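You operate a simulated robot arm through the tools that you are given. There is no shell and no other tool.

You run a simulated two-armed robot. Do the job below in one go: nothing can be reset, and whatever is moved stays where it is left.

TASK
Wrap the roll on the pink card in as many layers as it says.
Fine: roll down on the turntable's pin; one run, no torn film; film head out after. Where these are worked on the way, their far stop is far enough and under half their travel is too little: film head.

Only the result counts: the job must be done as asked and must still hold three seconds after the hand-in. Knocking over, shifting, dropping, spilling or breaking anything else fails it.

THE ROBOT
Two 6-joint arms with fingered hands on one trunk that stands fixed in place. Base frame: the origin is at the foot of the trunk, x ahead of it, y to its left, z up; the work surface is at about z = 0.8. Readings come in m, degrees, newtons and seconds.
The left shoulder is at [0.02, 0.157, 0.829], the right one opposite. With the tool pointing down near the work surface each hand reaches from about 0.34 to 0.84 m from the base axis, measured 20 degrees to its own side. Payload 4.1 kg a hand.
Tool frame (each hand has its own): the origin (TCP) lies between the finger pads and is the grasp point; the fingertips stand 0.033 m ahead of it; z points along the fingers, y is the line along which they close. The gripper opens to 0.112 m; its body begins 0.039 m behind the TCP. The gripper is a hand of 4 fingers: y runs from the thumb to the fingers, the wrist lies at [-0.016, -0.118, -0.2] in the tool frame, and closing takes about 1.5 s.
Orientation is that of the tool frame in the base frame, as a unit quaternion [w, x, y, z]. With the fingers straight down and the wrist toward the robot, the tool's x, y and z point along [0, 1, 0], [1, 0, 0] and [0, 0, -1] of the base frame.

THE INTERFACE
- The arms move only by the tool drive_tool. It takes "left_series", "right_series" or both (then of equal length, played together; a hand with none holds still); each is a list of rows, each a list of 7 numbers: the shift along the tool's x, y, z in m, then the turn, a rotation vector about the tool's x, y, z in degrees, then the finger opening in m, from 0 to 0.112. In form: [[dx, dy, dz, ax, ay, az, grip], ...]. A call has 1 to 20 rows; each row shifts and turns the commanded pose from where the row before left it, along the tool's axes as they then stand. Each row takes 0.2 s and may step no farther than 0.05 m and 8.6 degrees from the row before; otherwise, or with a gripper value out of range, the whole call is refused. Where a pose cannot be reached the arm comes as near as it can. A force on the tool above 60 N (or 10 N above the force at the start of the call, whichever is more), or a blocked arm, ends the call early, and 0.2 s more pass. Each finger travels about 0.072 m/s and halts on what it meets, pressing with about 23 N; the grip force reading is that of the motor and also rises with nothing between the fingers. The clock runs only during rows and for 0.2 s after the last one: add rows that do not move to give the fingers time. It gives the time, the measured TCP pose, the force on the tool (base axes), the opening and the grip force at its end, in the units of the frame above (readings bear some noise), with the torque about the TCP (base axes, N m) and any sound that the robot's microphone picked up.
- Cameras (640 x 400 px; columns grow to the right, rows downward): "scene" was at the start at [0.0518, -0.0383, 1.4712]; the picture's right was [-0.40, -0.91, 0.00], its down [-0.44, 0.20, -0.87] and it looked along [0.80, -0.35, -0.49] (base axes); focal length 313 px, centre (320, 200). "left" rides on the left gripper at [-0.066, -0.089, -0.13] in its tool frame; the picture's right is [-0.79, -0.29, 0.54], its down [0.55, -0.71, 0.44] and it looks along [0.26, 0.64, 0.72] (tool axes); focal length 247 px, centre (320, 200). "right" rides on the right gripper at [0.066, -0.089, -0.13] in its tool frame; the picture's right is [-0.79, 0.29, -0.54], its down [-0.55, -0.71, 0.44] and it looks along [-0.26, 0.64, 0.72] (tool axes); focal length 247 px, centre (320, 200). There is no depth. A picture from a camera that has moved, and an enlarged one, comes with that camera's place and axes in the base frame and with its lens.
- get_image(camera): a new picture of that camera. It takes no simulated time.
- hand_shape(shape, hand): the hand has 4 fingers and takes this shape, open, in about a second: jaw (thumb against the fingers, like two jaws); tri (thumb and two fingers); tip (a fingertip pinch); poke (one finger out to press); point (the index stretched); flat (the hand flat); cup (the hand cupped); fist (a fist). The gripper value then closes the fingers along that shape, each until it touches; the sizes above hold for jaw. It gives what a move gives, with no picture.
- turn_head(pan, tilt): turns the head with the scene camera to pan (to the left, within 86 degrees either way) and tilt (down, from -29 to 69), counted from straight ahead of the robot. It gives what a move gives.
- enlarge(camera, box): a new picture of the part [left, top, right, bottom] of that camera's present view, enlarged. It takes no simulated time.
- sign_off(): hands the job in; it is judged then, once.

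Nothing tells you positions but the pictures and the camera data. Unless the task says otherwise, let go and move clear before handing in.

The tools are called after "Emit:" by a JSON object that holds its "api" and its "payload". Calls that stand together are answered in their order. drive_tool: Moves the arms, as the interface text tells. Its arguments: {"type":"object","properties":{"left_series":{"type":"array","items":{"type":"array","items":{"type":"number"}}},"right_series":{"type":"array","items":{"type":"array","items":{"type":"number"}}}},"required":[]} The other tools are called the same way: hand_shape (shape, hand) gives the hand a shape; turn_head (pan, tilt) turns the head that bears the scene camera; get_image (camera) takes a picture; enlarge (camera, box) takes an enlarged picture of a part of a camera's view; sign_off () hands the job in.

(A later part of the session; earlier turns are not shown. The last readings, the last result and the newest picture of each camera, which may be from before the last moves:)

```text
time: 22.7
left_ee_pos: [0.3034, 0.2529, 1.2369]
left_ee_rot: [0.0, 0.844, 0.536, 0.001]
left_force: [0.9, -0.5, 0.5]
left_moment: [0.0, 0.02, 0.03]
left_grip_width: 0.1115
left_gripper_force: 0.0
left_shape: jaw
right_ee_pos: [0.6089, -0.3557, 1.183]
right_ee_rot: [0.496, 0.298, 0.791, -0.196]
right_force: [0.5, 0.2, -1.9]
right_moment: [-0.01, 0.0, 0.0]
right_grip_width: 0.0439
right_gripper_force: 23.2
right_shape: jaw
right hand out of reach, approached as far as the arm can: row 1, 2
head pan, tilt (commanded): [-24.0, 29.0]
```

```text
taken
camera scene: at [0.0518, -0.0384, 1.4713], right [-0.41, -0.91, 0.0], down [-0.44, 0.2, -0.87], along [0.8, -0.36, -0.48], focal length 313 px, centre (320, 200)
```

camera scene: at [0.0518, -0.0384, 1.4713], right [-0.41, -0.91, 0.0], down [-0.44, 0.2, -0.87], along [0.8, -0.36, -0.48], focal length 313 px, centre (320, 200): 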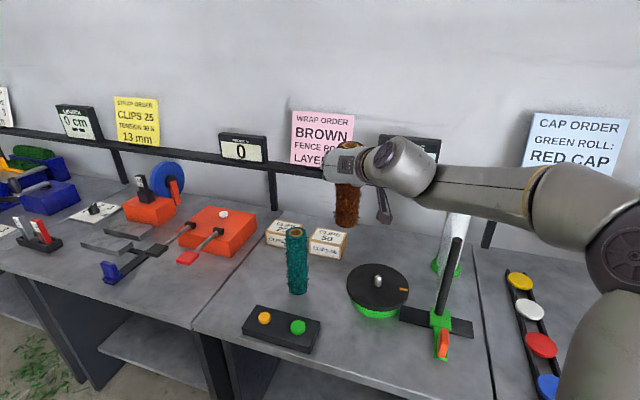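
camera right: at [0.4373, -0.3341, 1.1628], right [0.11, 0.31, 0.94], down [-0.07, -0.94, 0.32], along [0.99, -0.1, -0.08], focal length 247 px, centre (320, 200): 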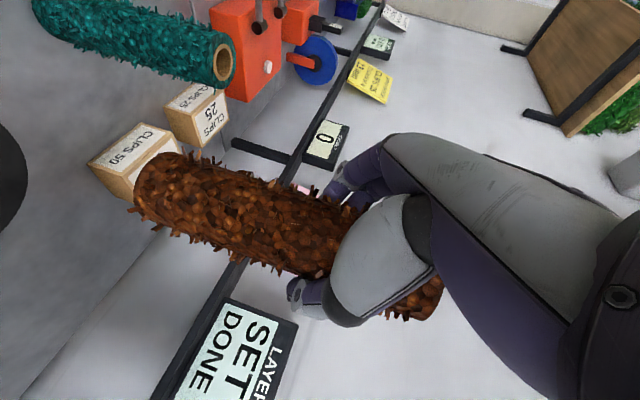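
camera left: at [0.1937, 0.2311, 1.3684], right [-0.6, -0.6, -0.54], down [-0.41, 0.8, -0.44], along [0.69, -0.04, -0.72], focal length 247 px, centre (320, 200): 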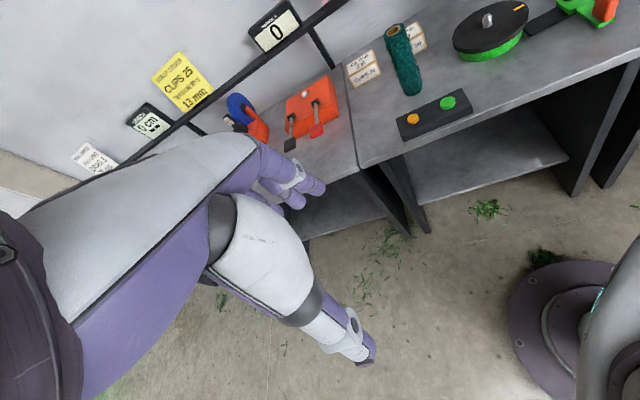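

Turning left made it worse, so the limit is the elbow swinging too far right. I'll rotate the heading the other way (clockwise, to about -70°), which keeps the roll upright and moves the wrist leftward.

Emit:
{"api": "drive_tool", "payload": {"right_series": [[0, 0, 0, 6.54, 0.1, 3.11, 0.03], [0, 0, 0, 6.54, 0.1, 3.11, 0.03], [0, 0, 0, 6.54, 0.1, 3.11, 0.03], [0, 0, 0, 6.54, 0.1, 3.11, 0.03], [0, 0, 0, 0, 0, 0, 0.03]]}}

Emit:
{"api": "get_image", "payload": {"camera": "scene"}}

Emit:
{"api": "get_image", "payload": {"camera": "right"}}

```text
time: 23.9
left_ee_pos: [0.3031, 0.2511, 1.2375]
left_ee_rot: [0.0, 0.844, 0.536, 0.0]
left_force: [-0.1, 0.0, -0.4]
left_moment: [0.02, -0.01, 0.0]
left_grip_width: 0.1116
left_gripper_force: 0.1
left_shape: jaw
right_ee_pos: [0.6089, -0.357, 1.183]
right_ee_rot: [0.496, 0.3, 0.791, -0.197]
right_force: [0.5, 0.1, -1.4]
right_moment: [-0.01, -0.01, 0.01]
right_grip_width: 0.0437
right_gripper_force: 23.2
right_shape: jaw
right hand out of reach, approached as far as the arm can: row 1, 2, 3, 4
head pan, tilt (commanded): [-24.0, 29.0]
```

```text
taken
camera scene: at [0.0518, -0.0385, 1.4713], right [-0.41, -0.91, 0.0], down [-0.44, 0.2, -0.87], along [0.8, -0.36, -0.48], focal length 313 px, centre (320, 200)
```

scene: 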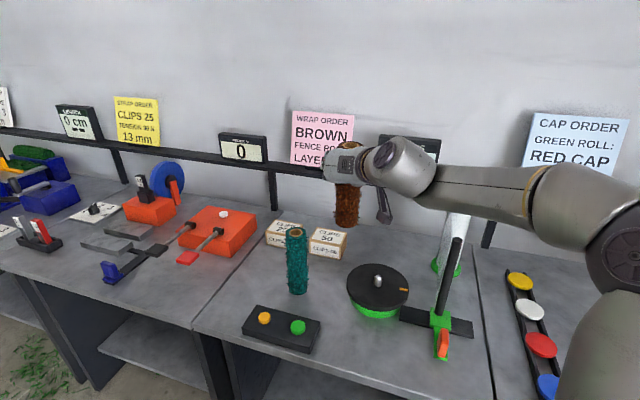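

```text
taken
camera right: at [0.4418, -0.3256, 1.1804], right [0.09, 0.32, 0.94], down [0.0, -0.95, 0.32], along [1.0, -0.03, -0.09], focal length 247 px, centre (320, 200)
```

right: 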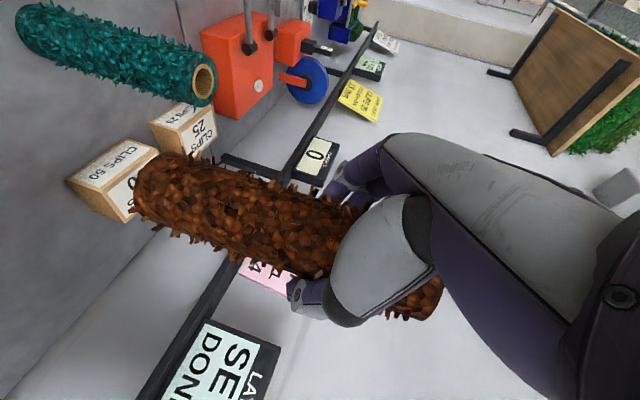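

The arm is wedged at a joint limit there. I'll back out to the earlier comfortable pose and then try turning the heading from there.

Emit:
{"api": "drive_tool", "payload": {"right_series": [[0.0234, 0.0192, -0.0125, 0, 0, 0, 0.03], [0.0234, 0.0192, -0.0125, 0, 0, 0, 0.03], [0.0234, 0.0192, -0.0125, 0, 0, 0, 0.03], [0.0234, 0.0192, -0.0125, 0, 0, 0, 0.03], [0.0234, 0.0192, -0.0125, 0, 0, 0, 0.03], [0, 0, 0, 0, 0, 0, 0.03]]}}

Emit:
{"api": "get_image", "payload": {"camera": "scene"}}

```text
time: 25.3
left_ee_pos: [0.3029, 0.2515, 1.2381]
left_ee_rot: [0.0, 0.844, 0.536, 0.0]
left_force: [0.0, 0.2, 0.1]
left_moment: [0.04, 0.0, 0.01]
left_grip_width: 0.1121
left_gripper_force: 0.0
left_shape: jaw
right_ee_pos: [0.5941, -0.2158, 1.1013]
right_ee_rot: [0.498, 0.299, 0.79, -0.197]
right_force: [-0.5, -0.2, -1.1]
right_moment: [0.01, -0.01, -0.02]
right_grip_width: 0.0437
right_gripper_force: 22.5
right_shape: jaw
head pan, tilt (commanded): [-24.0, 29.0]
```

```text
taken
camera scene: at [0.0518, -0.0385, 1.4713], right [-0.41, -0.91, 0.0], down [-0.44, 0.2, -0.87], along [0.8, -0.36, -0.48], focal length 313 px, centre (320, 200)
```

scene: 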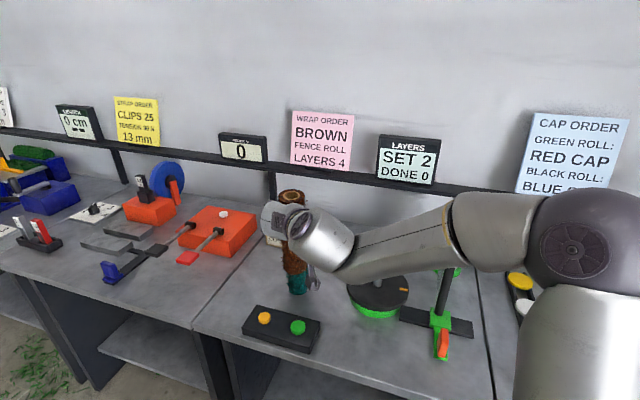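

Back at the good pose. Now I rotate the heading clockwise here (keeping the roll upright) to see whether it's reachable.

Emit:
{"api": "drive_tool", "payload": {"right_series": [[0, 0, 0, 6.48, -0.27, 3.84, 0.03], [0, 0, 0, 6.78, 0.0, 3.16, 0.03], [0, 0, 0, 6.78, 0.0, 3.16, 0.03], [0, 0, 0, 6.78, 0.0, 3.16, 0.03], [0, 0, 0, 0, 0, 0, 0.03]]}}

Emit:
{"api": "get_image", "payload": {"camera": "scene"}}

```text
time: 26.5
left_ee_pos: [0.3024, 0.2517, 1.2386]
left_ee_rot: [0.0, 0.844, 0.536, 0.0]
left_force: [-0.5, -1.0, 0.9]
left_moment: [0.06, -0.02, 0.0]
left_grip_width: 0.1115
left_gripper_force: 0.0
left_shape: jaw
right_ee_pos: [0.5948, -0.2138, 1.1051]
right_ee_rot: [0.435, 0.495, 0.683, -0.316]
right_force: [-0.8, 1.1, -2.2]
right_moment: [0.07, 0.02, 0.02]
right_grip_width: 0.0438
right_gripper_force: 22.9
right_shape: jaw
head pan, tilt (commanded): [-24.0, 29.0]
```

```text
taken
camera scene: at [0.0518, -0.0385, 1.4713], right [-0.41, -0.91, 0.0], down [-0.44, 0.2, -0.87], along [0.8, -0.36, -0.48], focal length 313 px, centre (320, 200)
```

scene: 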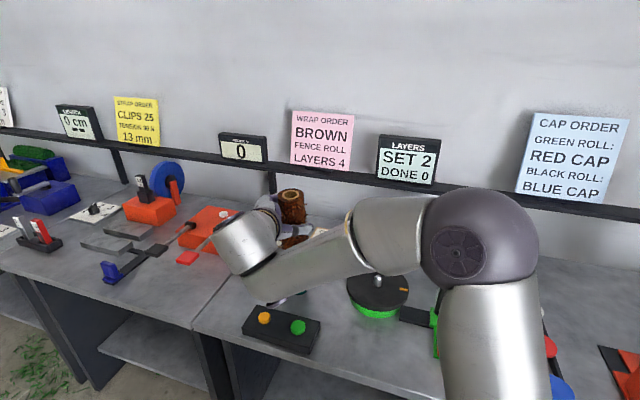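

That worked: heading about -72°, roll exactly upright, elbow further left. Now I advance toward the pin in steps.

Emit:
{"api": "drive_tool", "payload": {"right_series": [[-0.0116, -0.0109, 0.0249, 0, 0, 0, 0.03], [-0.0116, -0.0109, 0.0249, 0, 0, 0, 0.03], [-0.0116, -0.0109, 0.0249, 0, 0, 0, 0.03], [-0.0116, -0.0109, 0.0249, 0, 0, 0, 0.03], [-0.0116, -0.0109, 0.0249, 0, 0, 0, 0.03], [0, 0, 0, 0, 0, 0, 0.03]]}}

Emit:
{"api": "get_image", "payload": {"camera": "scene"}}

Emit:
{"api": "get_image", "payload": {"camera": "right"}}

```text
time: 27.9
left_ee_pos: [0.3031, 0.2519, 1.2378]
left_ee_rot: [0.0, 0.844, 0.536, 0.0]
left_force: [0.1, 0.1, -0.4]
left_moment: [-0.01, -0.06, 0.03]
left_grip_width: 0.1119
left_gripper_force: 0.0
left_shape: jaw
right_ee_pos: [0.5847, -0.3623, 1.1049]
right_ee_rot: [0.435, 0.494, 0.683, -0.315]
right_force: [0.4, 0.5, -0.9]
right_moment: [0.02, 0.02, -0.02]
right_grip_width: 0.0435
right_gripper_force: 22.8
right_shape: jaw
head pan, tilt (commanded): [-24.0, 29.0]
```

```text
taken
camera scene: at [0.0518, -0.0384, 1.4713], right [-0.41, -0.91, 0.0], down [-0.44, 0.2, -0.87], along [0.8, -0.36, -0.48], focal length 313 px, centre (320, 200)
```

scene: 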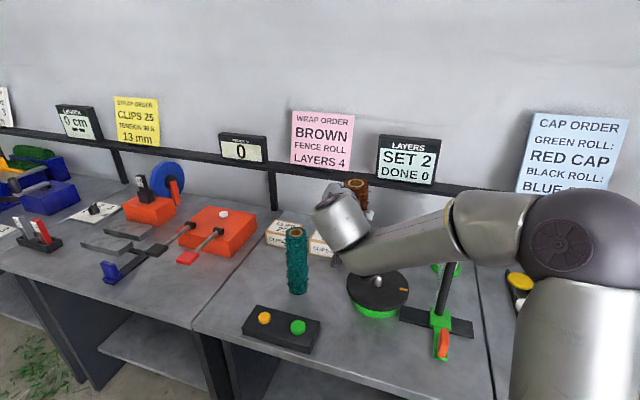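

```text
taken
camera right: at [0.4552, -0.252, 1.1001], right [0.23, 0.23, 0.95], down [-0.48, -0.82, 0.32], along [0.85, -0.52, -0.07], focal length 247 px, centre (320, 200)
```

right: 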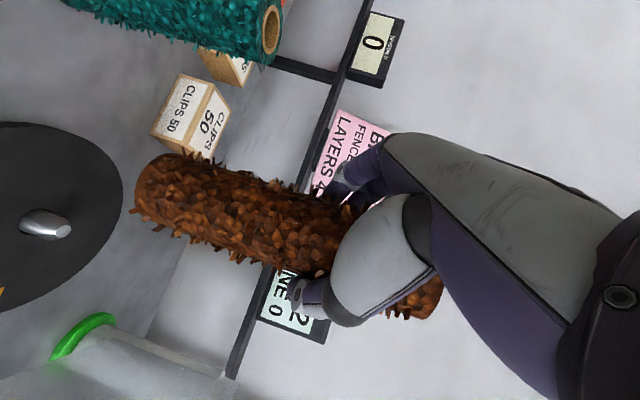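

Reached without trouble. I'll turn another 13° clockwise for margin, then move over the pin.

Emit:
{"api": "drive_tool", "payload": {"right_series": [[0, 0, 0, 5.9, 0, 2.75, 0.03], [0, 0, 0, 5.9, 0, 2.75, 0.03], [0, 0, 0, 0, 0, 0, 0.03]]}}

```text
time: 28.7
left_ee_pos: [0.3034, 0.2513, 1.2371]
left_ee_rot: [0.0, 0.844, 0.536, 0.0]
left_force: [-0.1, -1.0, -0.8]
left_moment: [0.02, 0.01, -0.03]
left_grip_width: 0.1115
left_gripper_force: 0.1
left_shape: jaw
right_ee_pos: [0.585, -0.3615, 1.1038]
right_ee_rot: [0.396, 0.569, 0.622, -0.363]
right_force: [0.0, -0.3, -1.1]
right_moment: [0.01, 0.01, 0.02]
right_grip_width: 0.0434
right_gripper_force: 23.5
right_shape: jaw
head pan, tilt (commanded): [-24.0, 29.0]
```

Heading now about -85°, roll still upright. Moving the last 9 cm over the pin.

Emit:
{"api": "drive_tool", "payload": {"right_series": [[-0.0122, -0.0043, 0.0262, 0, 0, 0, 0.03], [-0.0122, -0.0043, 0.0262, 0, 0, 0, 0.03], [-0.0122, -0.0043, 0.0262, 0, 0, 0, 0.03], [0, 0, 0, 0, 0, 0, 0.03]]}}

Emit:
{"api": "get_image", "payload": {"camera": "scene"}}

Emit:
{"api": "get_image", "payload": {"camera": "right"}}

Emit:
{"api": "get_image", "payload": {"camera": "left"}}

```text
time: 29.7
left_ee_pos: [0.3031, 0.2515, 1.238]
left_ee_rot: [0.0, 0.844, 0.537, 0.0]
left_force: [0.1, -0.4, 0.1]
left_moment: [0.0, 0.01, -0.01]
left_grip_width: 0.1116
left_gripper_force: 0.1
left_shape: jaw
right_ee_pos: [0.582, -0.4483, 1.1039]
right_ee_rot: [0.396, 0.568, 0.623, -0.363]
right_force: [-0.5, -0.6, -1.8]
right_moment: [0.0, 0.04, -0.01]
right_grip_width: 0.0435
right_gripper_force: 22.8
right_shape: jaw
head pan, tilt (commanded): [-24.0, 29.0]
```

```text
taken
camera scene: at [0.0518, -0.0384, 1.4713], right [-0.41, -0.91, 0.0], down [-0.44, 0.2, -0.87], along [0.8, -0.36, -0.48], focal length 313 px, centre (320, 200)
```

scene: 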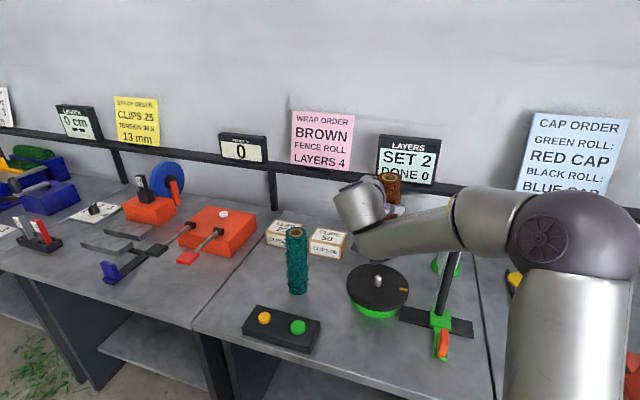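

```text
taken
camera right: at [0.4797, -0.3122, 1.0993], right [0.27, 0.18, 0.95], down [-0.65, -0.69, 0.32], along [0.71, -0.7, -0.07], focal length 247 px, centre (320, 200)
```

right: 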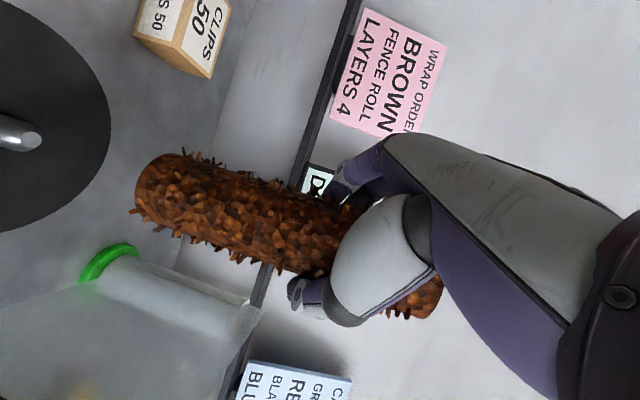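

```text
taken
camera left: at [0.1937, 0.2311, 1.3684], right [-0.6, -0.6, -0.54], down [-0.41, 0.8, -0.44], along [0.69, -0.04, -0.72], focal length 247 px, centre (320, 200)
```

left: 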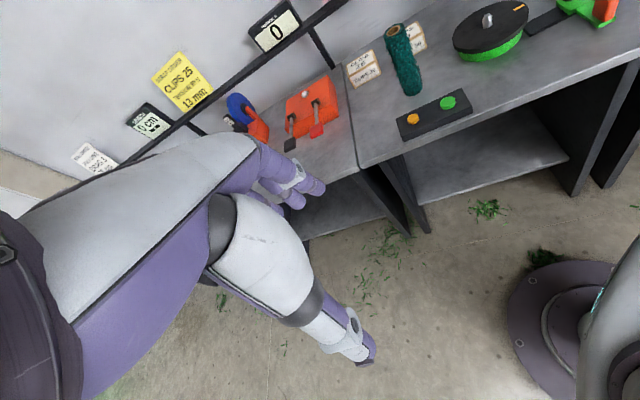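

The roll hangs above the pin at the planned spot. To align precisely I'll swing the left hand's camera toward the turntable for a second viewpoint, and zoom the others.

Emit:
{"api": "drive_tool", "payload": {"left_series": [[0, 0, 0, 0, 0, 8, 0.112], [0, 0, 0, 0, 0, 8, 0.112], [0, 0, 0, 0, 0, 8, 0.112], [0, 0, 0, 0, 0, 8, 0.112], [0, 0, 0, 0, 0, 8, 0.112], [0, 0, 0, 0, 0, 0, 0.112]]}}

Emit:
{"api": "get_image", "payload": {"camera": "left"}}

Emit:
{"api": "enlarge", "payload": {"camera": "right", "box": [0, 80, 320, 280]}}

Emit:
{"api": "enlarge", "payload": {"camera": "scene", "box": [320, 160, 480, 320]}}

```text
time: 31.1
left_ee_pos: [0.3011, 0.2515, 1.2367]
left_ee_rot: [-0.001, 0.977, 0.214, 0.0]
left_force: [0.6, 0.2, -0.3]
left_moment: [0.0, -0.01, 0.01]
left_grip_width: 0.1117
left_gripper_force: 0.1
left_shape: jaw
right_ee_pos: [0.5819, -0.4487, 1.1044]
right_ee_rot: [0.396, 0.569, 0.623, -0.363]
right_force: [-0.7, -0.1, -1.3]
right_moment: [0.05, 0.02, 0.0]
right_grip_width: 0.0434
right_gripper_force: 23.0
right_shape: jaw
head pan, tilt (commanded): [-24.0, 29.0]
```

```text
taken
camera left: at [0.2034, 0.3057, 1.368], right [-0.84, -0.07, -0.54], down [0.21, 0.88, -0.44], along [0.5, -0.48, -0.72], focal length 247 px, centre (320, 200)
```

left: 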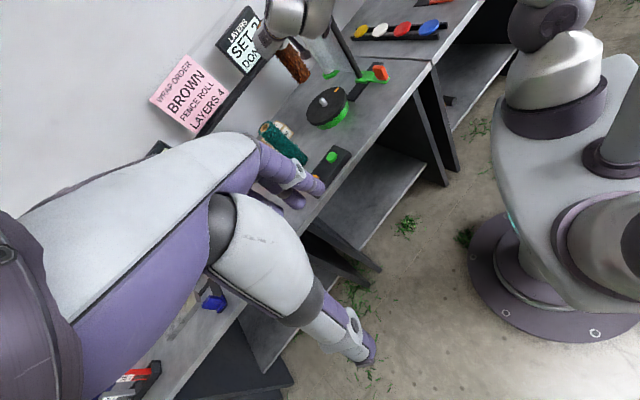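

```text
2.00 times, centred on (160, 180) of right
camera zoom: at [0.4797, -0.312, 1.0993], right [0.27, 0.18, 0.95], down [-0.65, -0.69, 0.32], along [0.71, -0.7, -0.07], focal length 494 px, centre (640, 240)
```

zoom: 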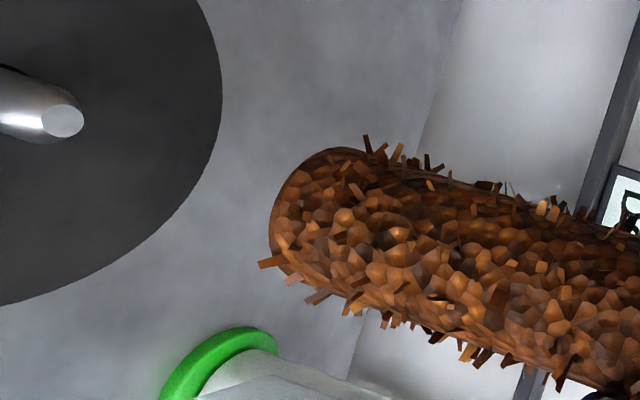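

```text
2.50 times, centred on (400, 240) of scene
camera zoom: at [0.0518, -0.0385, 1.4713], right [-0.41, -0.91, 0.0], down [-0.44, 0.2, -0.87], along [0.8, -0.36, -0.48], focal length 783 px, centre (120, 100)
```

zoom: 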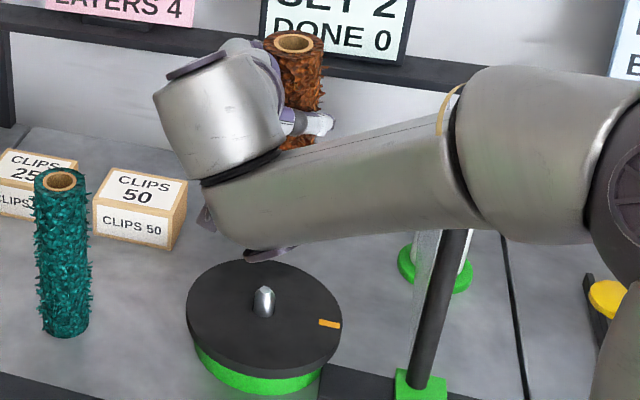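

Scene view shows roll and pin nearly in line. I'll zoom the left camera to fix the remaining depth direction.

Emit:
{"api": "enlarge", "payload": {"camera": "left", "box": [250, 20, 410, 140]}}

Emit:
{"api": "enlarge", "payload": {"camera": "scene", "box": [360, 160, 424, 200]}}

Emit:
{"api": "enlarge", "payload": {"camera": "scene", "box": [340, 260, 420, 310]}}

```text
3.33 times, centred on (330, 80) of left
camera zoom: at [0.2034, 0.3057, 1.368], right [-0.84, -0.07, -0.54], down [0.21, 0.88, -0.44], along [0.5, -0.48, -0.72], focal length 823 px, centre (287, 600)
```

zoom: 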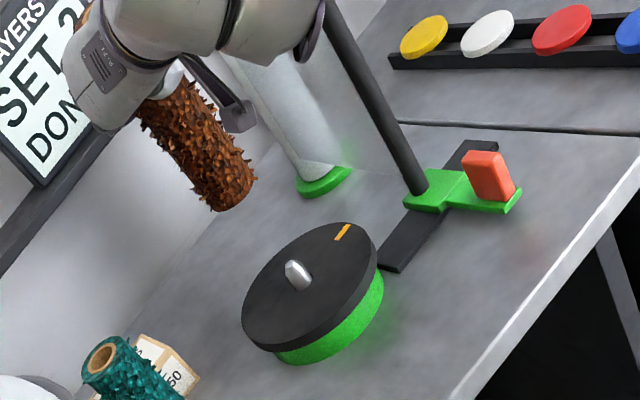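

```text
10.00 times, centred on (392, 180) of scene
camera zoom: at [0.0518, -0.0385, 1.4713], right [-0.41, -0.91, 0.0], down [-0.44, 0.2, -0.87], along [0.8, -0.36, -0.48], focal length 3132 px, centre (-400, 400)
```

zoom: 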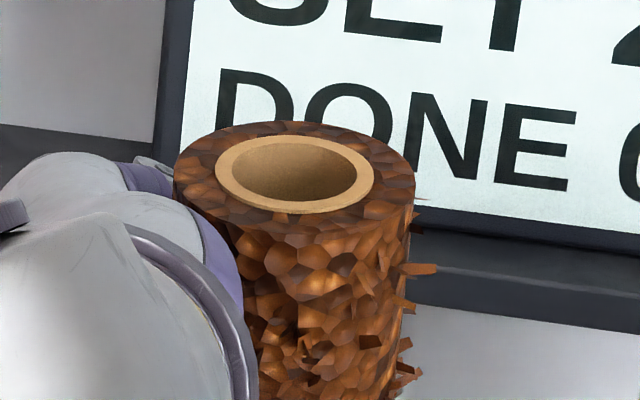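

```text
8.00 times, centred on (380, 285) of scene
camera zoom: at [0.0518, -0.0385, 1.4713], right [-0.41, -0.91, 0.0], down [-0.44, 0.2, -0.87], along [0.8, -0.36, -0.48], focal length 2506 px, centre (-160, -480)
```

zoom: 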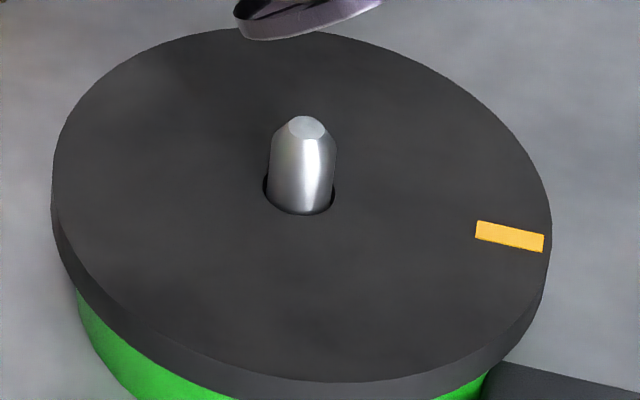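

Alignment is within a couple of millimetres. I'll apply a small correction and lower to about 3.5 cm above the pin tip for a final check.

Emit:
{"api": "drive_tool", "payload": {"right_series": [[0.0176, 0.0006, 0.0096, 0, 0, 0, 0.03], [0.0176, 0.0006, 0.0096, 0, 0, 0, 0.03], [0.0176, 0.0006, 0.0096, 0, 0, 0, 0.03], [0, 0, 0, 0, 0, 0, 0.03]]}}

Emit:
{"api": "enlarge", "payload": {"camera": "right", "box": [0, 60, 320, 260]}}

Emit:
{"api": "enlarge", "payload": {"camera": "left", "box": [286, 45, 366, 125]}}

Emit:
{"api": "enlarge", "payload": {"camera": "scene", "box": [340, 180, 500, 320]}}

```text
time: 32.1
left_ee_pos: [0.301, 0.2502, 1.2374]
left_ee_rot: [0.001, 0.977, 0.215, 0.0]
left_force: [0.7, -0.1, -0.5]
left_moment: [0.01, 0.01, 0.04]
left_grip_width: 0.1119
left_gripper_force: 0.0
left_shape: jaw
right_ee_pos: [0.5822, -0.4513, 1.0435]
right_ee_rot: [0.396, 0.569, 0.622, -0.363]
right_force: [0.0, 0.0, -2.8]
right_moment: [-0.01, 0.02, -0.02]
right_grip_width: 0.0435
right_gripper_force: 22.7
right_shape: jaw
head pan, tilt (commanded): [-24.0, 29.0]
```

```text
2.00 times, centred on (160, 160) of right
camera zoom: at [0.4798, -0.3148, 1.0391], right [0.27, 0.18, 0.95], down [-0.65, -0.69, 0.32], along [0.71, -0.7, -0.07], focal length 494 px, centre (640, 280)
```

zoom: 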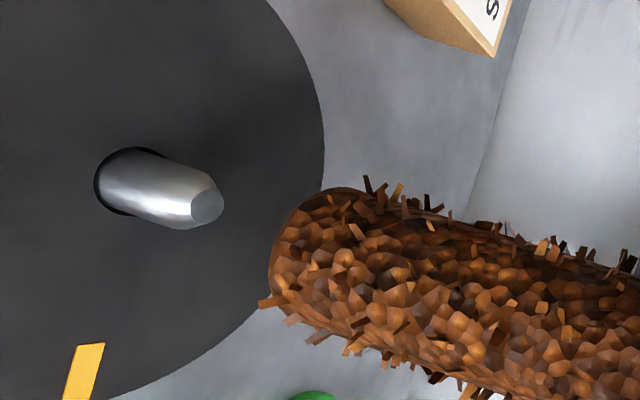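

```text
5.00 times, centred on (326, 85) of left
camera zoom: at [0.2033, 0.3056, 1.368], right [-0.84, -0.07, -0.54], down [0.2, 0.88, -0.44], along [0.5, -0.48, -0.72], focal length 1235 px, centre (290, 775)
```

zoom: 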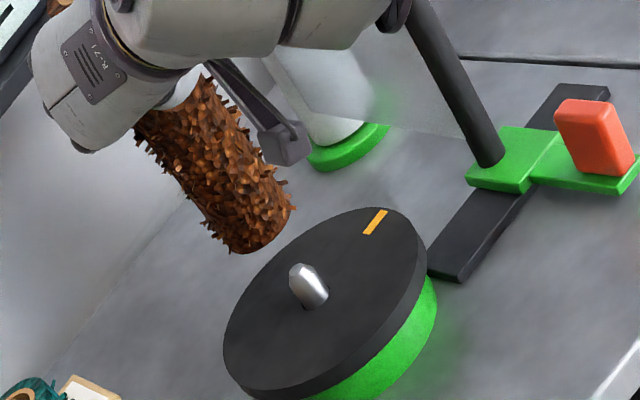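

```text
2.86 times, centred on (420, 250) of scene
camera zoom: at [0.0518, -0.0384, 1.4713], right [-0.41, -0.91, 0.0], down [-0.44, 0.2, -0.87], along [0.8, -0.36, -0.48], focal length 895 px, centre (34, 57)
```

zoom: 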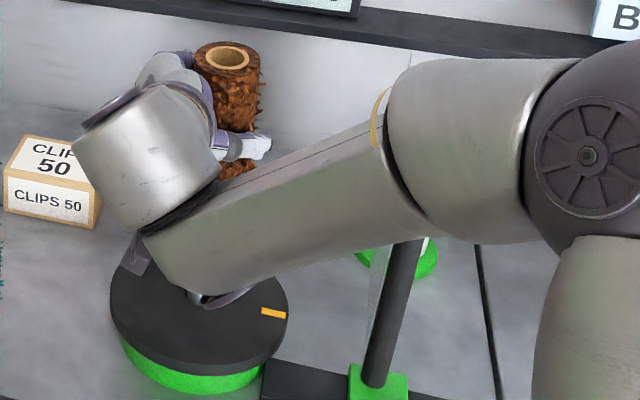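

I'll zoom further for a precise reading of pin tip versus roll bottom.

Emit:
{"api": "enlarge", "payload": {"camera": "left", "box": [300, 70, 348, 110]}}

Emit:
{"api": "enlarge", "payload": {"camera": "right", "box": [40, 120, 200, 220]}}

Emit:
{"api": "enlarge", "payload": {"camera": "scene", "box": [380, 180, 444, 220]}}

```text
10.00 times, centred on (324, 90) of left
camera zoom: at [0.2033, 0.3056, 1.368], right [-0.84, -0.07, -0.54], down [0.2, 0.88, -0.44], along [0.5, -0.48, -0.72], focal length 2470 px, centre (280, 1300)
```

zoom: 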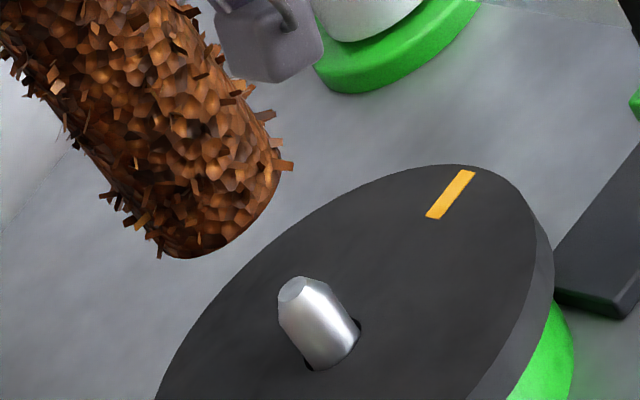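

```text
4.00 times, centred on (120, 170) of right
camera zoom: at [0.4798, -0.3148, 1.0391], right [0.27, 0.18, 0.95], down [-0.65, -0.69, 0.32], along [0.71, -0.7, -0.07], focal length 988 px, centre (1120, 320)
```

zoom: 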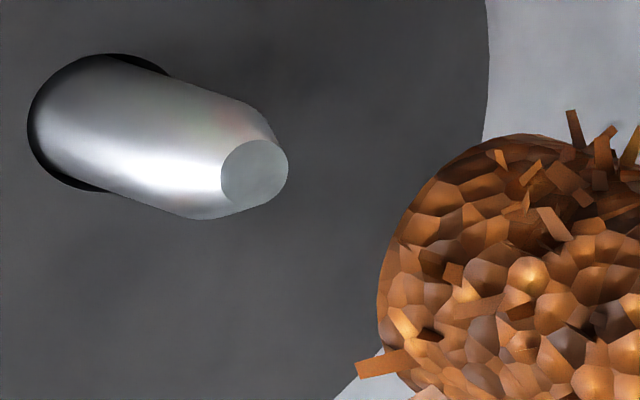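

```text
10.00 times, centred on (412, 200) of scene
camera zoom: at [0.0518, -0.0384, 1.4713], right [-0.41, -0.91, 0.0], down [-0.44, 0.2, -0.87], along [0.8, -0.36, -0.48], focal length 3132 px, centre (-600, 200)
```

zoom: 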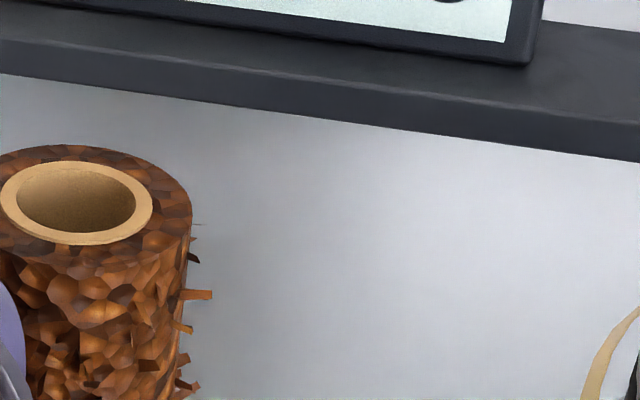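

I'll take one more zoom of the roll bottom from the right camera to settle the depth offset.

Emit:
{"api": "enlarge", "payload": {"camera": "right", "box": [110, 130, 270, 230]}}

Emit:
{"api": "enlarge", "payload": {"camera": "left", "box": [270, 50, 334, 90]}}

```text
4.00 times, centred on (190, 180) of right
camera zoom: at [0.4798, -0.3148, 1.0391], right [0.27, 0.18, 0.95], down [-0.65, -0.69, 0.32], along [0.71, -0.7, -0.07], focal length 988 px, centre (840, 280)
```

zoom: 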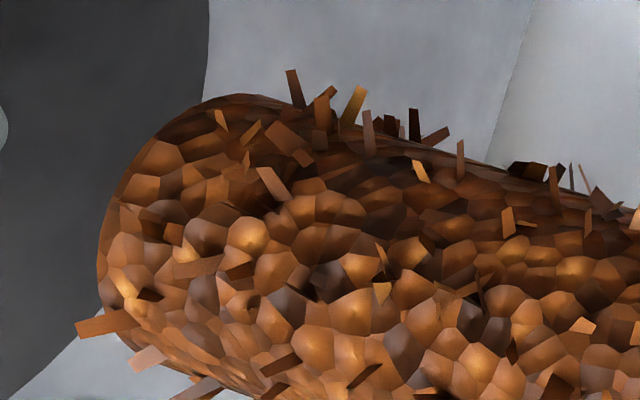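

```text
10.00 times, centred on (302, 70) of left
camera zoom: at [0.2033, 0.3056, 1.368], right [-0.84, -0.07, -0.54], down [0.2, 0.88, -0.44], along [0.5, -0.48, -0.72], focal length 2470 px, centre (500, 1500)
```

zoom: 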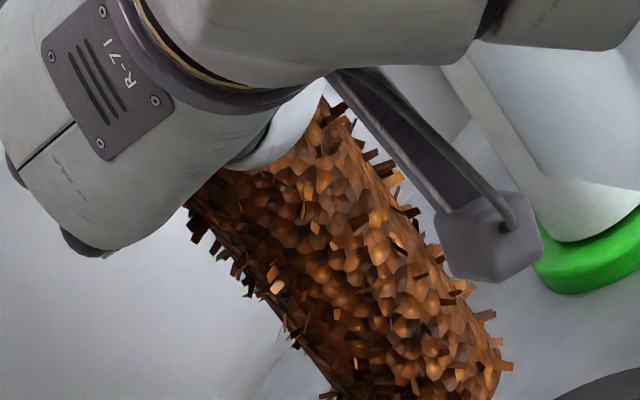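

The depth direction is still uncertain by several mm because all views are from similar directions. I'll bring the left-hand camera round to look from the left side, giving a crossing view.

Emit:
{"api": "drive_tool", "payload": {"left_series": [[0.01485, 0.0328, 0.0237, 0, 0, 0, 0.112], [0.01485, 0.0328, 0.0237, 0, 0, 0, 0.112], [0.01485, 0.0328, 0.0237, 0, 0, 0, 0.112], [0.01485, 0.0328, 0.0237, 0, 0, 0, 0.112], [0.01485, 0.0328, 0.0237, 0, 0, 0, 0.112], [0.01485, 0.0328, 0.0237, 0, 0, 0, 0.112], [0.01485, 0.0328, 0.0237, 0, 0, 0, 0.112], [0.01485, 0.0328, 0.0237, 0, 0, 0, 0.112], [0.01485, 0.0328, 0.0237, 0, 0, 0, 0.112], [0.01485, 0.0328, 0.0237, 0, 0, 0, 0.112], [0, 0, 0, 0, 0, 6.7, 0.112], [0, 0, 0, 0, 0, 6.7, 0.112], [0, 0, 0, 0, 0, 6.7, 0.112], [0, 0, 0, 0, 0, 0, 0.112]]}}

Emit:
{"api": "get_image", "payload": {"camera": "left"}}

Emit:
{"api": "get_image", "payload": {"camera": "scene"}}

```text
time: 35.1
left_ee_pos: [0.5722, 0.0164, 1.0006]
left_ee_rot: [0.001, 0.999, 0.04, 0.0]
left_force: [-0.8, -0.6, 0.4]
left_moment: [0.01, 0.05, 0.04]
left_grip_width: 0.1117
left_gripper_force: 0.1
left_shape: jaw
right_ee_pos: [0.5812, -0.4522, 1.0448]
right_ee_rot: [0.396, 0.568, 0.623, -0.364]
right_force: [0.5, 0.4, -1.6]
right_moment: [0.04, 0.0, 0.04]
right_grip_width: 0.0435
right_gripper_force: 22.9
right_shape: jaw
head pan, tilt (commanded): [-24.0, 29.0]
```

```text
taken
camera left: at [0.4992, 0.1007, 1.1317], right [-0.81, 0.22, -0.54], down [0.49, 0.75, -0.44], along [0.31, -0.62, -0.72], focal length 247 px, centre (320, 200)
```

left: 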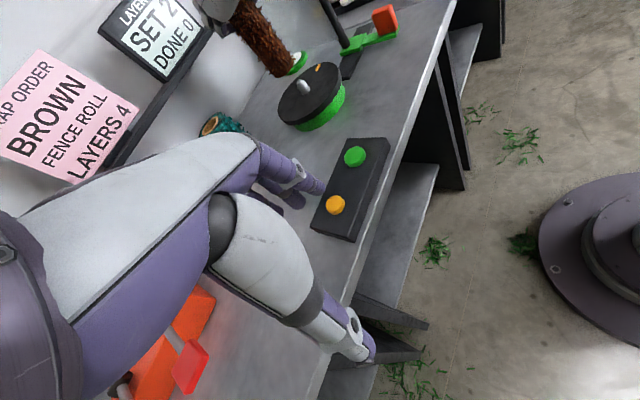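

```text
taken
camera scene: at [0.0518, -0.0385, 1.4713], right [-0.41, -0.91, 0.0], down [-0.44, 0.2, -0.87], along [0.8, -0.36, -0.48], focal length 313 px, centre (320, 200)
```

scene: 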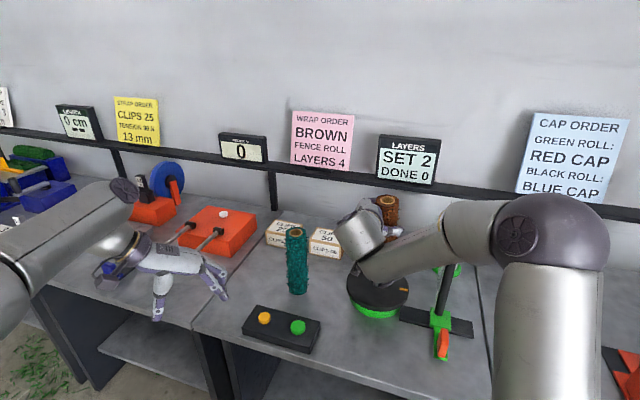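

Now I have a crossing view; zooming in on roll bottom and pin.

Emit:
{"api": "enlarge", "payload": {"camera": "left", "box": [256, 50, 336, 100]}}

Emit:
{"api": "enlarge", "payload": {"camera": "left", "box": [220, 0, 380, 100]}}

```text
8.00 times, centred on (296, 75) of left
camera zoom: at [0.4992, 0.1007, 1.1317], right [-0.81, 0.22, -0.54], down [0.49, 0.75, -0.44], along [0.31, -0.62, -0.72], focal length 1976 px, centre (512, 1200)
```

zoom: 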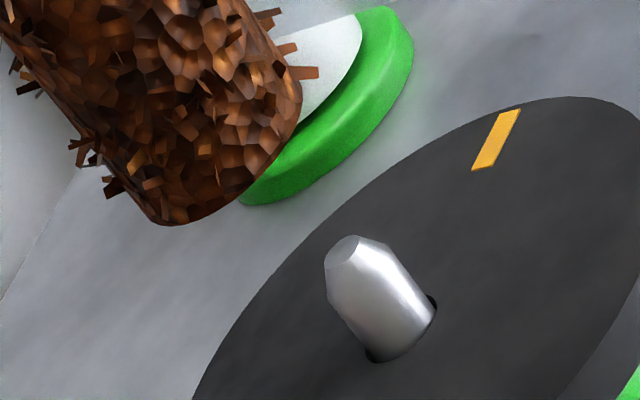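

```text
4.00 times, centred on (300, 50) of left
camera zoom: at [0.4992, 0.1007, 1.1317], right [-0.81, 0.22, -0.54], down [0.49, 0.75, -0.44], along [0.31, -0.62, -0.72], focal length 988 px, centre (400, 800)
```

zoom: 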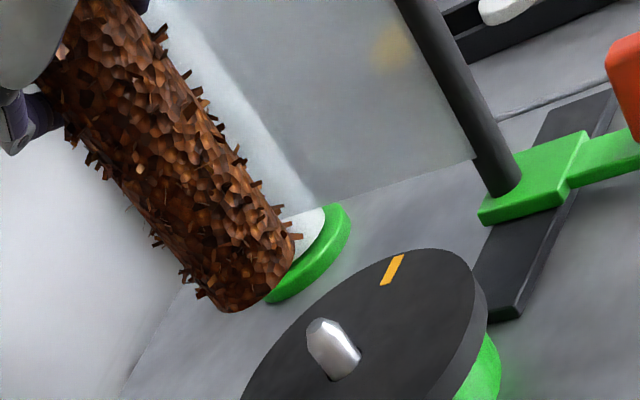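

The left view suggests the roll sits about 9 mm too far in +x, and it may hang slightly tilted. I'll check its verticality in the scene camera, comparing to the teal roll that stands straight.

Emit:
{"api": "enlarge", "payload": {"camera": "scene", "box": [360, 185, 440, 235]}}

Emit:
{"api": "enlarge", "payload": {"camera": "scene", "box": [264, 220, 344, 300]}}

Emit:
{"api": "enlarge", "payload": {"camera": "right", "box": [60, 100, 460, 350]}}

```text
8.00 times, centred on (400, 210) of scene
camera zoom: at [0.0518, -0.0385, 1.4713], right [-0.41, -0.91, 0.0], down [-0.44, 0.2, -0.87], along [0.8, -0.36, -0.48], focal length 2506 px, centre (-320, 120)
```

zoom: 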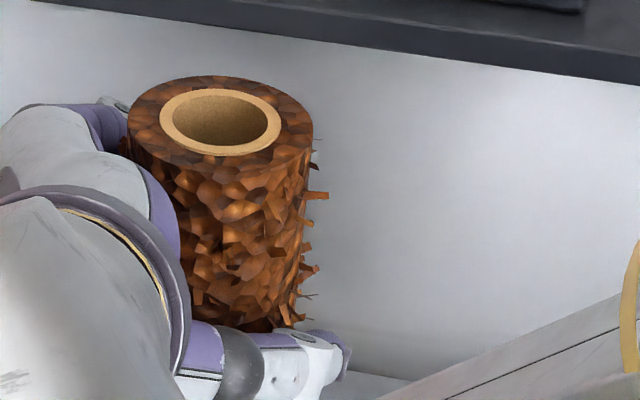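

```text
5.00 times, centred on (304, 260) of scene
camera zoom: at [0.0518, -0.0385, 1.4713], right [-0.41, -0.91, 0.0], down [-0.44, 0.2, -0.87], along [0.8, -0.36, -0.48], focal length 1566 px, centre (400, -100)
```

zoom: 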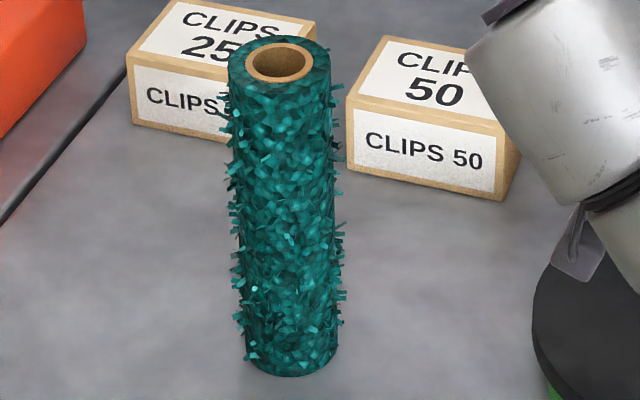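

```text
1.60 times, centred on (260, 225) of right
camera zoom: at [0.4798, -0.3146, 1.0393], right [0.27, 0.18, 0.95], down [-0.65, -0.69, 0.32], along [0.71, -0.7, -0.07], focal length 395 px, centre (416, 160)
```

zoom: 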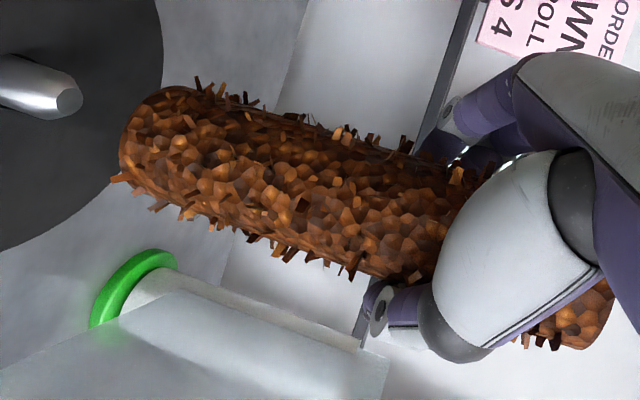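

The evidence fits together: the roll hangs tilted about 3° (bottom further from the hand) and sits roughly 1 cm off the pin. I'll straighten it by a 3° turn about the grip axis and shift it by (-10, +12) mm, then re-measure.

Emit:
{"api": "drive_tool", "payload": {"right_series": [[0.0054, -0.0094, -0.0117, 0, 0, 0, 0.03], [0, 0, 0, 0, 3.0, 0, 0.03], [0, 0, 0, 0, 0, 0, 0.03]]}}

Emit:
{"api": "enlarge", "payload": {"camera": "scene", "box": [360, 185, 440, 235]}}

Emit:
{"api": "enlarge", "payload": {"camera": "left", "box": [256, 50, 336, 100]}}

Emit:
{"api": "enlarge", "payload": {"camera": "right", "box": [40, 110, 240, 235]}}

Emit:
{"api": "enlarge", "payload": {"camera": "left", "box": [220, 0, 380, 100]}}

```text
time: 35.9
left_ee_pos: [0.5724, 0.0158, 1.0007]
left_ee_rot: [0.0, 0.999, 0.041, 0.0]
left_force: [-0.6, -0.3, 0.5]
left_moment: [-0.05, 0.01, 0.03]
left_grip_width: 0.1119
left_gripper_force: 0.0
left_shape: jaw
right_ee_pos: [0.5708, -0.44, 1.0432]
right_ee_rot: [0.379, 0.578, 0.633, -0.347]
right_force: [0.5, -0.4, -1.8]
right_moment: [-0.01, 0.02, 0.01]
right_grip_width: 0.0435
right_gripper_force: 23.0
right_shape: jaw
head pan, tilt (commanded): [-24.0, 29.0]
```

```text
8.00 times, centred on (400, 210) of scene
camera zoom: at [0.0518, -0.0385, 1.4713], right [-0.41, -0.91, 0.0], down [-0.44, 0.2, -0.87], along [0.8, -0.36, -0.48], focal length 2506 px, centre (-320, 120)
```

zoom: 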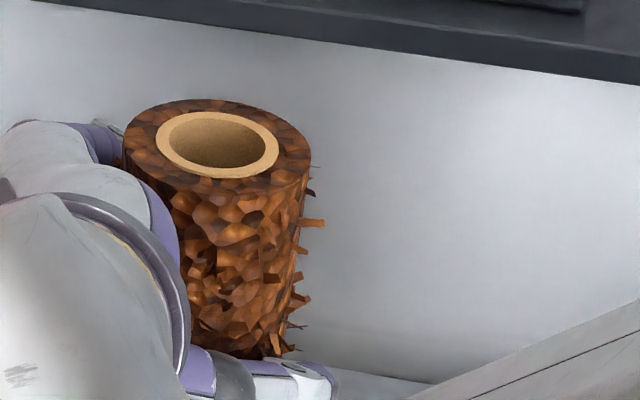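

```text
8.00 times, centred on (296, 75) of left
camera zoom: at [0.4992, 0.1007, 1.1317], right [-0.81, 0.22, -0.54], down [0.49, 0.75, -0.44], along [0.31, -0.62, -0.72], focal length 1976 px, centre (512, 1200)
```

zoom: 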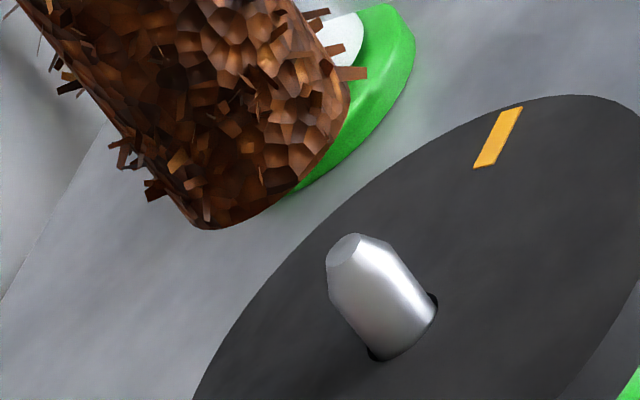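

```text
3.20 times, centred on (140, 172) of right
camera zoom: at [0.4695, -0.3033, 1.046], right [0.28, 0.13, 0.95], down [-0.65, -0.71, 0.28], along [0.71, -0.7, -0.11], focal length 790 px, centre (896, 288)
```

zoom: 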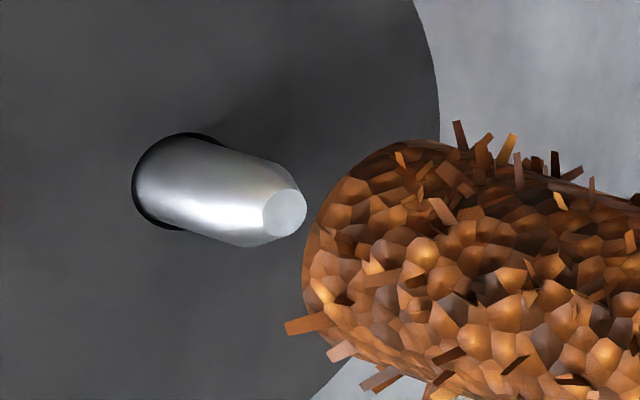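

```text
4.00 times, centred on (300, 50) of left
camera zoom: at [0.4992, 0.1007, 1.1317], right [-0.81, 0.22, -0.54], down [0.49, 0.75, -0.44], along [0.31, -0.62, -0.72], focal length 988 px, centre (400, 800)
```

zoom: 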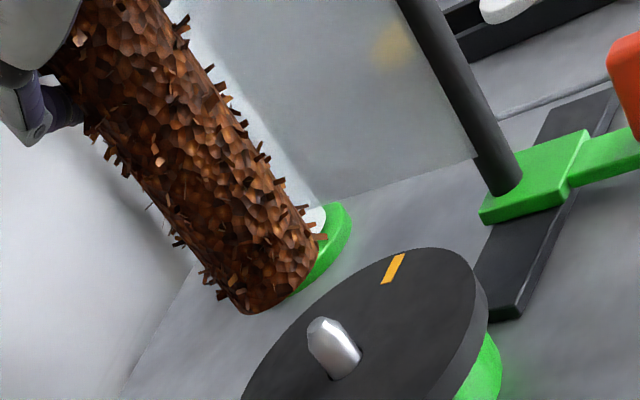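

Much better: the roll is now upright and within ~2–4 mm of the pin axis in all three views. One more small correction, then lower to just above the pin tip and check again.

Emit:
{"api": "drive_tool", "payload": {"right_series": [[0.0015, -0.0017, -0.0028, 0, 0.7, 0, 0.03], [0.0132, 0, 0.0071, 0, 0, 0, 0.03], [0, 0, 0, 0, 0, 0, 0.03]]}}

Emit:
{"api": "enlarge", "payload": {"camera": "scene", "box": [360, 185, 440, 235]}}

Emit:
{"api": "enlarge", "payload": {"camera": "left", "box": [256, 50, 336, 100]}}

Emit:
{"api": "enlarge", "payload": {"camera": "right", "box": [60, 110, 260, 235]}}

```text
time: 36.7
left_ee_pos: [0.5715, 0.016, 1.0005]
left_ee_rot: [0.0, 0.999, 0.041, 0.001]
left_force: [-0.2, -0.2, 0.4]
left_moment: [-0.01, -0.02, -0.01]
left_grip_width: 0.1115
left_gripper_force: 0.1
left_shape: jaw
right_ee_pos: [0.5691, -0.4371, 1.0274]
right_ee_rot: [0.376, 0.58, 0.636, -0.344]
right_force: [-0.5, -0.5, -1.4]
right_moment: [0.0, 0.02, 0.01]
right_grip_width: 0.0435
right_gripper_force: 22.8
right_shape: jaw
head pan, tilt (commanded): [-24.0, 29.0]
```

```text
8.00 times, centred on (400, 210) of scene
camera zoom: at [0.0518, -0.0385, 1.4713], right [-0.41, -0.91, 0.0], down [-0.44, 0.2, -0.87], along [0.8, -0.36, -0.48], focal length 2506 px, centre (-320, 120)
```

zoom: 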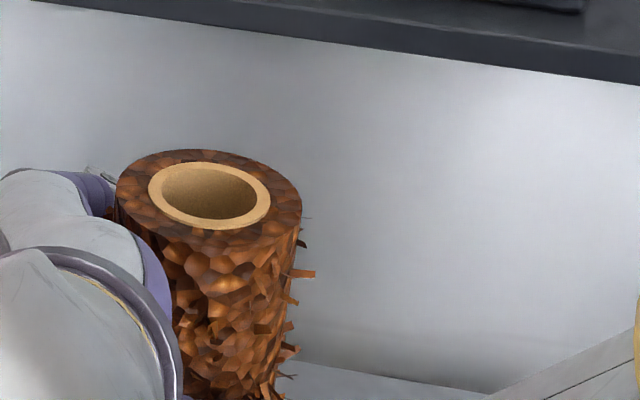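

```text
8.00 times, centred on (296, 75) of left
camera zoom: at [0.4991, 0.1007, 1.1317], right [-0.81, 0.22, -0.54], down [0.49, 0.75, -0.44], along [0.31, -0.62, -0.72], focal length 1976 px, centre (512, 1200)
```

zoom: 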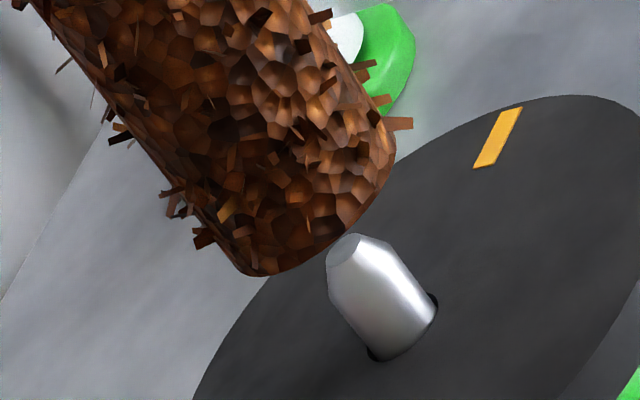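

```text
3.20 times, centred on (160, 172) of right
camera zoom: at [0.467, -0.3001, 1.0324], right [0.28, 0.12, 0.95], down [-0.65, -0.71, 0.28], along [0.71, -0.7, -0.12], focal length 790 px, centre (832, 288)
```

zoom: 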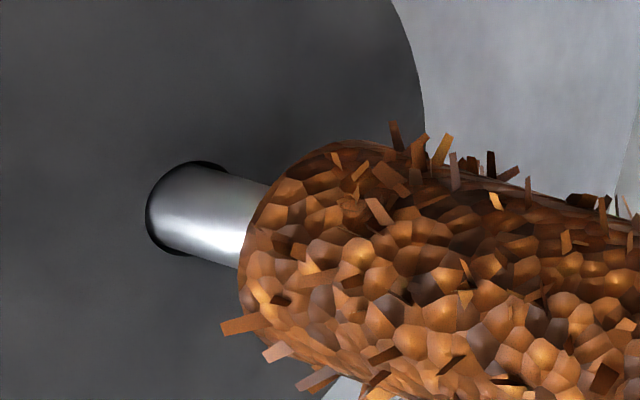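

All three views now agree within about 1 mm. Lowering slowly onto the pin in small steps, watching the force.

Emit:
{"api": "drive_tool", "payload": {"right_series": [[0.0088, 0, 0.0048, 0, 0, 0, 0.03], [0.0088, 0, 0.0048, 0, 0, 0, 0.03], [0.0044, 0, 0.0024, 0, 0, 0, 0.03]]}}

Emit:
{"api": "enlarge", "payload": {"camera": "left", "box": [256, 50, 336, 100]}}

Emit:
{"api": "enlarge", "payload": {"camera": "right", "box": [60, 110, 260, 235]}}

```text
time: 37.5
left_ee_pos: [0.5704, 0.0159, 1.0018]
left_ee_rot: [0.0, 0.999, 0.04, 0.0]
left_force: [-0.8, -0.5, -0.5]
left_moment: [-0.03, 0.0, 0.04]
left_grip_width: 0.1115
left_gripper_force: 0.0
left_shape: jaw
right_ee_pos: [0.5692, -0.4377, 1.0036]
right_ee_rot: [0.376, 0.58, 0.635, -0.344]
right_force: [0.2, -0.4, -1.5]
right_moment: [-0.02, -0.04, -0.04]
right_grip_width: 0.0437
right_gripper_force: 23.0
right_shape: jaw
head pan, tilt (commanded): [-24.0, 29.0]
```

```text
8.00 times, centred on (296, 75) of left
camera zoom: at [0.4991, 0.1007, 1.1317], right [-0.81, 0.22, -0.54], down [0.49, 0.75, -0.44], along [0.31, -0.62, -0.72], focal length 1976 px, centre (512, 1200)
```

zoom: 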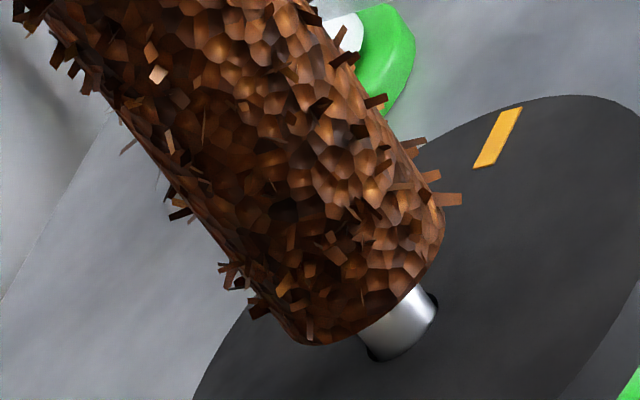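

```text
3.20 times, centred on (160, 172) of right
camera zoom: at [0.4676, -0.3006, 1.008], right [0.28, 0.12, 0.95], down [-0.65, -0.71, 0.28], along [0.71, -0.7, -0.12], focal length 790 px, centre (832, 288)
```

zoom: 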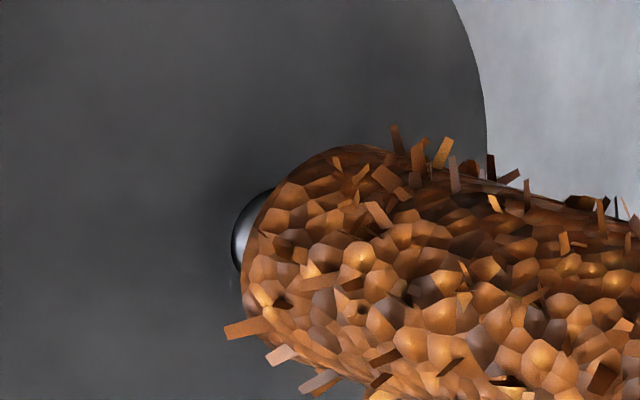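

The pin is entering the hole with no contact force. Continuing down in small steps.

Emit:
{"api": "drive_tool", "payload": {"right_series": [[0.0044, 0, 0.0024, 0, 0, 0, 0.03], [0.0044, 0, 0.0024, 0, 0, 0, 0.03], [0.0026, 0, 0.0014, 0, 0, 0, 0.03]]}}

Emit:
{"api": "enlarge", "payload": {"camera": "left", "box": [256, 50, 336, 100]}}

```text
time: 38.3
left_ee_pos: [0.5719, 0.0169, 1.0003]
left_ee_rot: [0.0, 0.999, 0.041, 0.0]
left_force: [0.7, -0.3, -0.1]
left_moment: [-0.01, -0.02, -0.01]
left_grip_width: 0.1116
left_gripper_force: 0.1
left_shape: jaw
right_ee_pos: [0.5694, -0.4373, 0.9889]
right_ee_rot: [0.377, 0.58, 0.635, -0.344]
right_force: [0.1, -0.1, -1.3]
right_moment: [-0.03, -0.1, 0.0]
right_grip_width: 0.0435
right_gripper_force: 22.6
right_shape: jaw
head pan, tilt (commanded): [-24.0, 29.0]
```

```text
8.00 times, centred on (296, 75) of left
camera zoom: at [0.4991, 0.1007, 1.1317], right [-0.81, 0.22, -0.54], down [0.49, 0.75, -0.44], along [0.31, -0.62, -0.72], focal length 1976 px, centre (512, 1200)
```

zoom: 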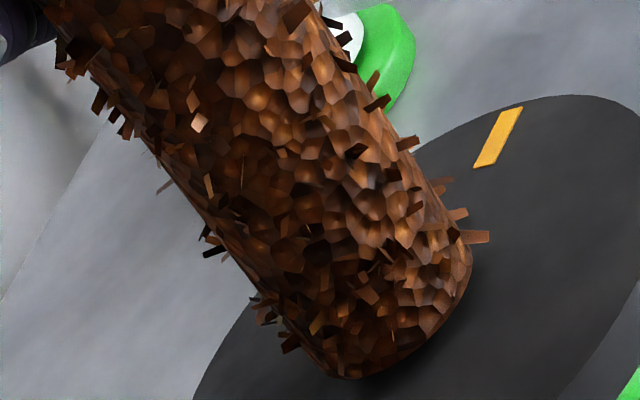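

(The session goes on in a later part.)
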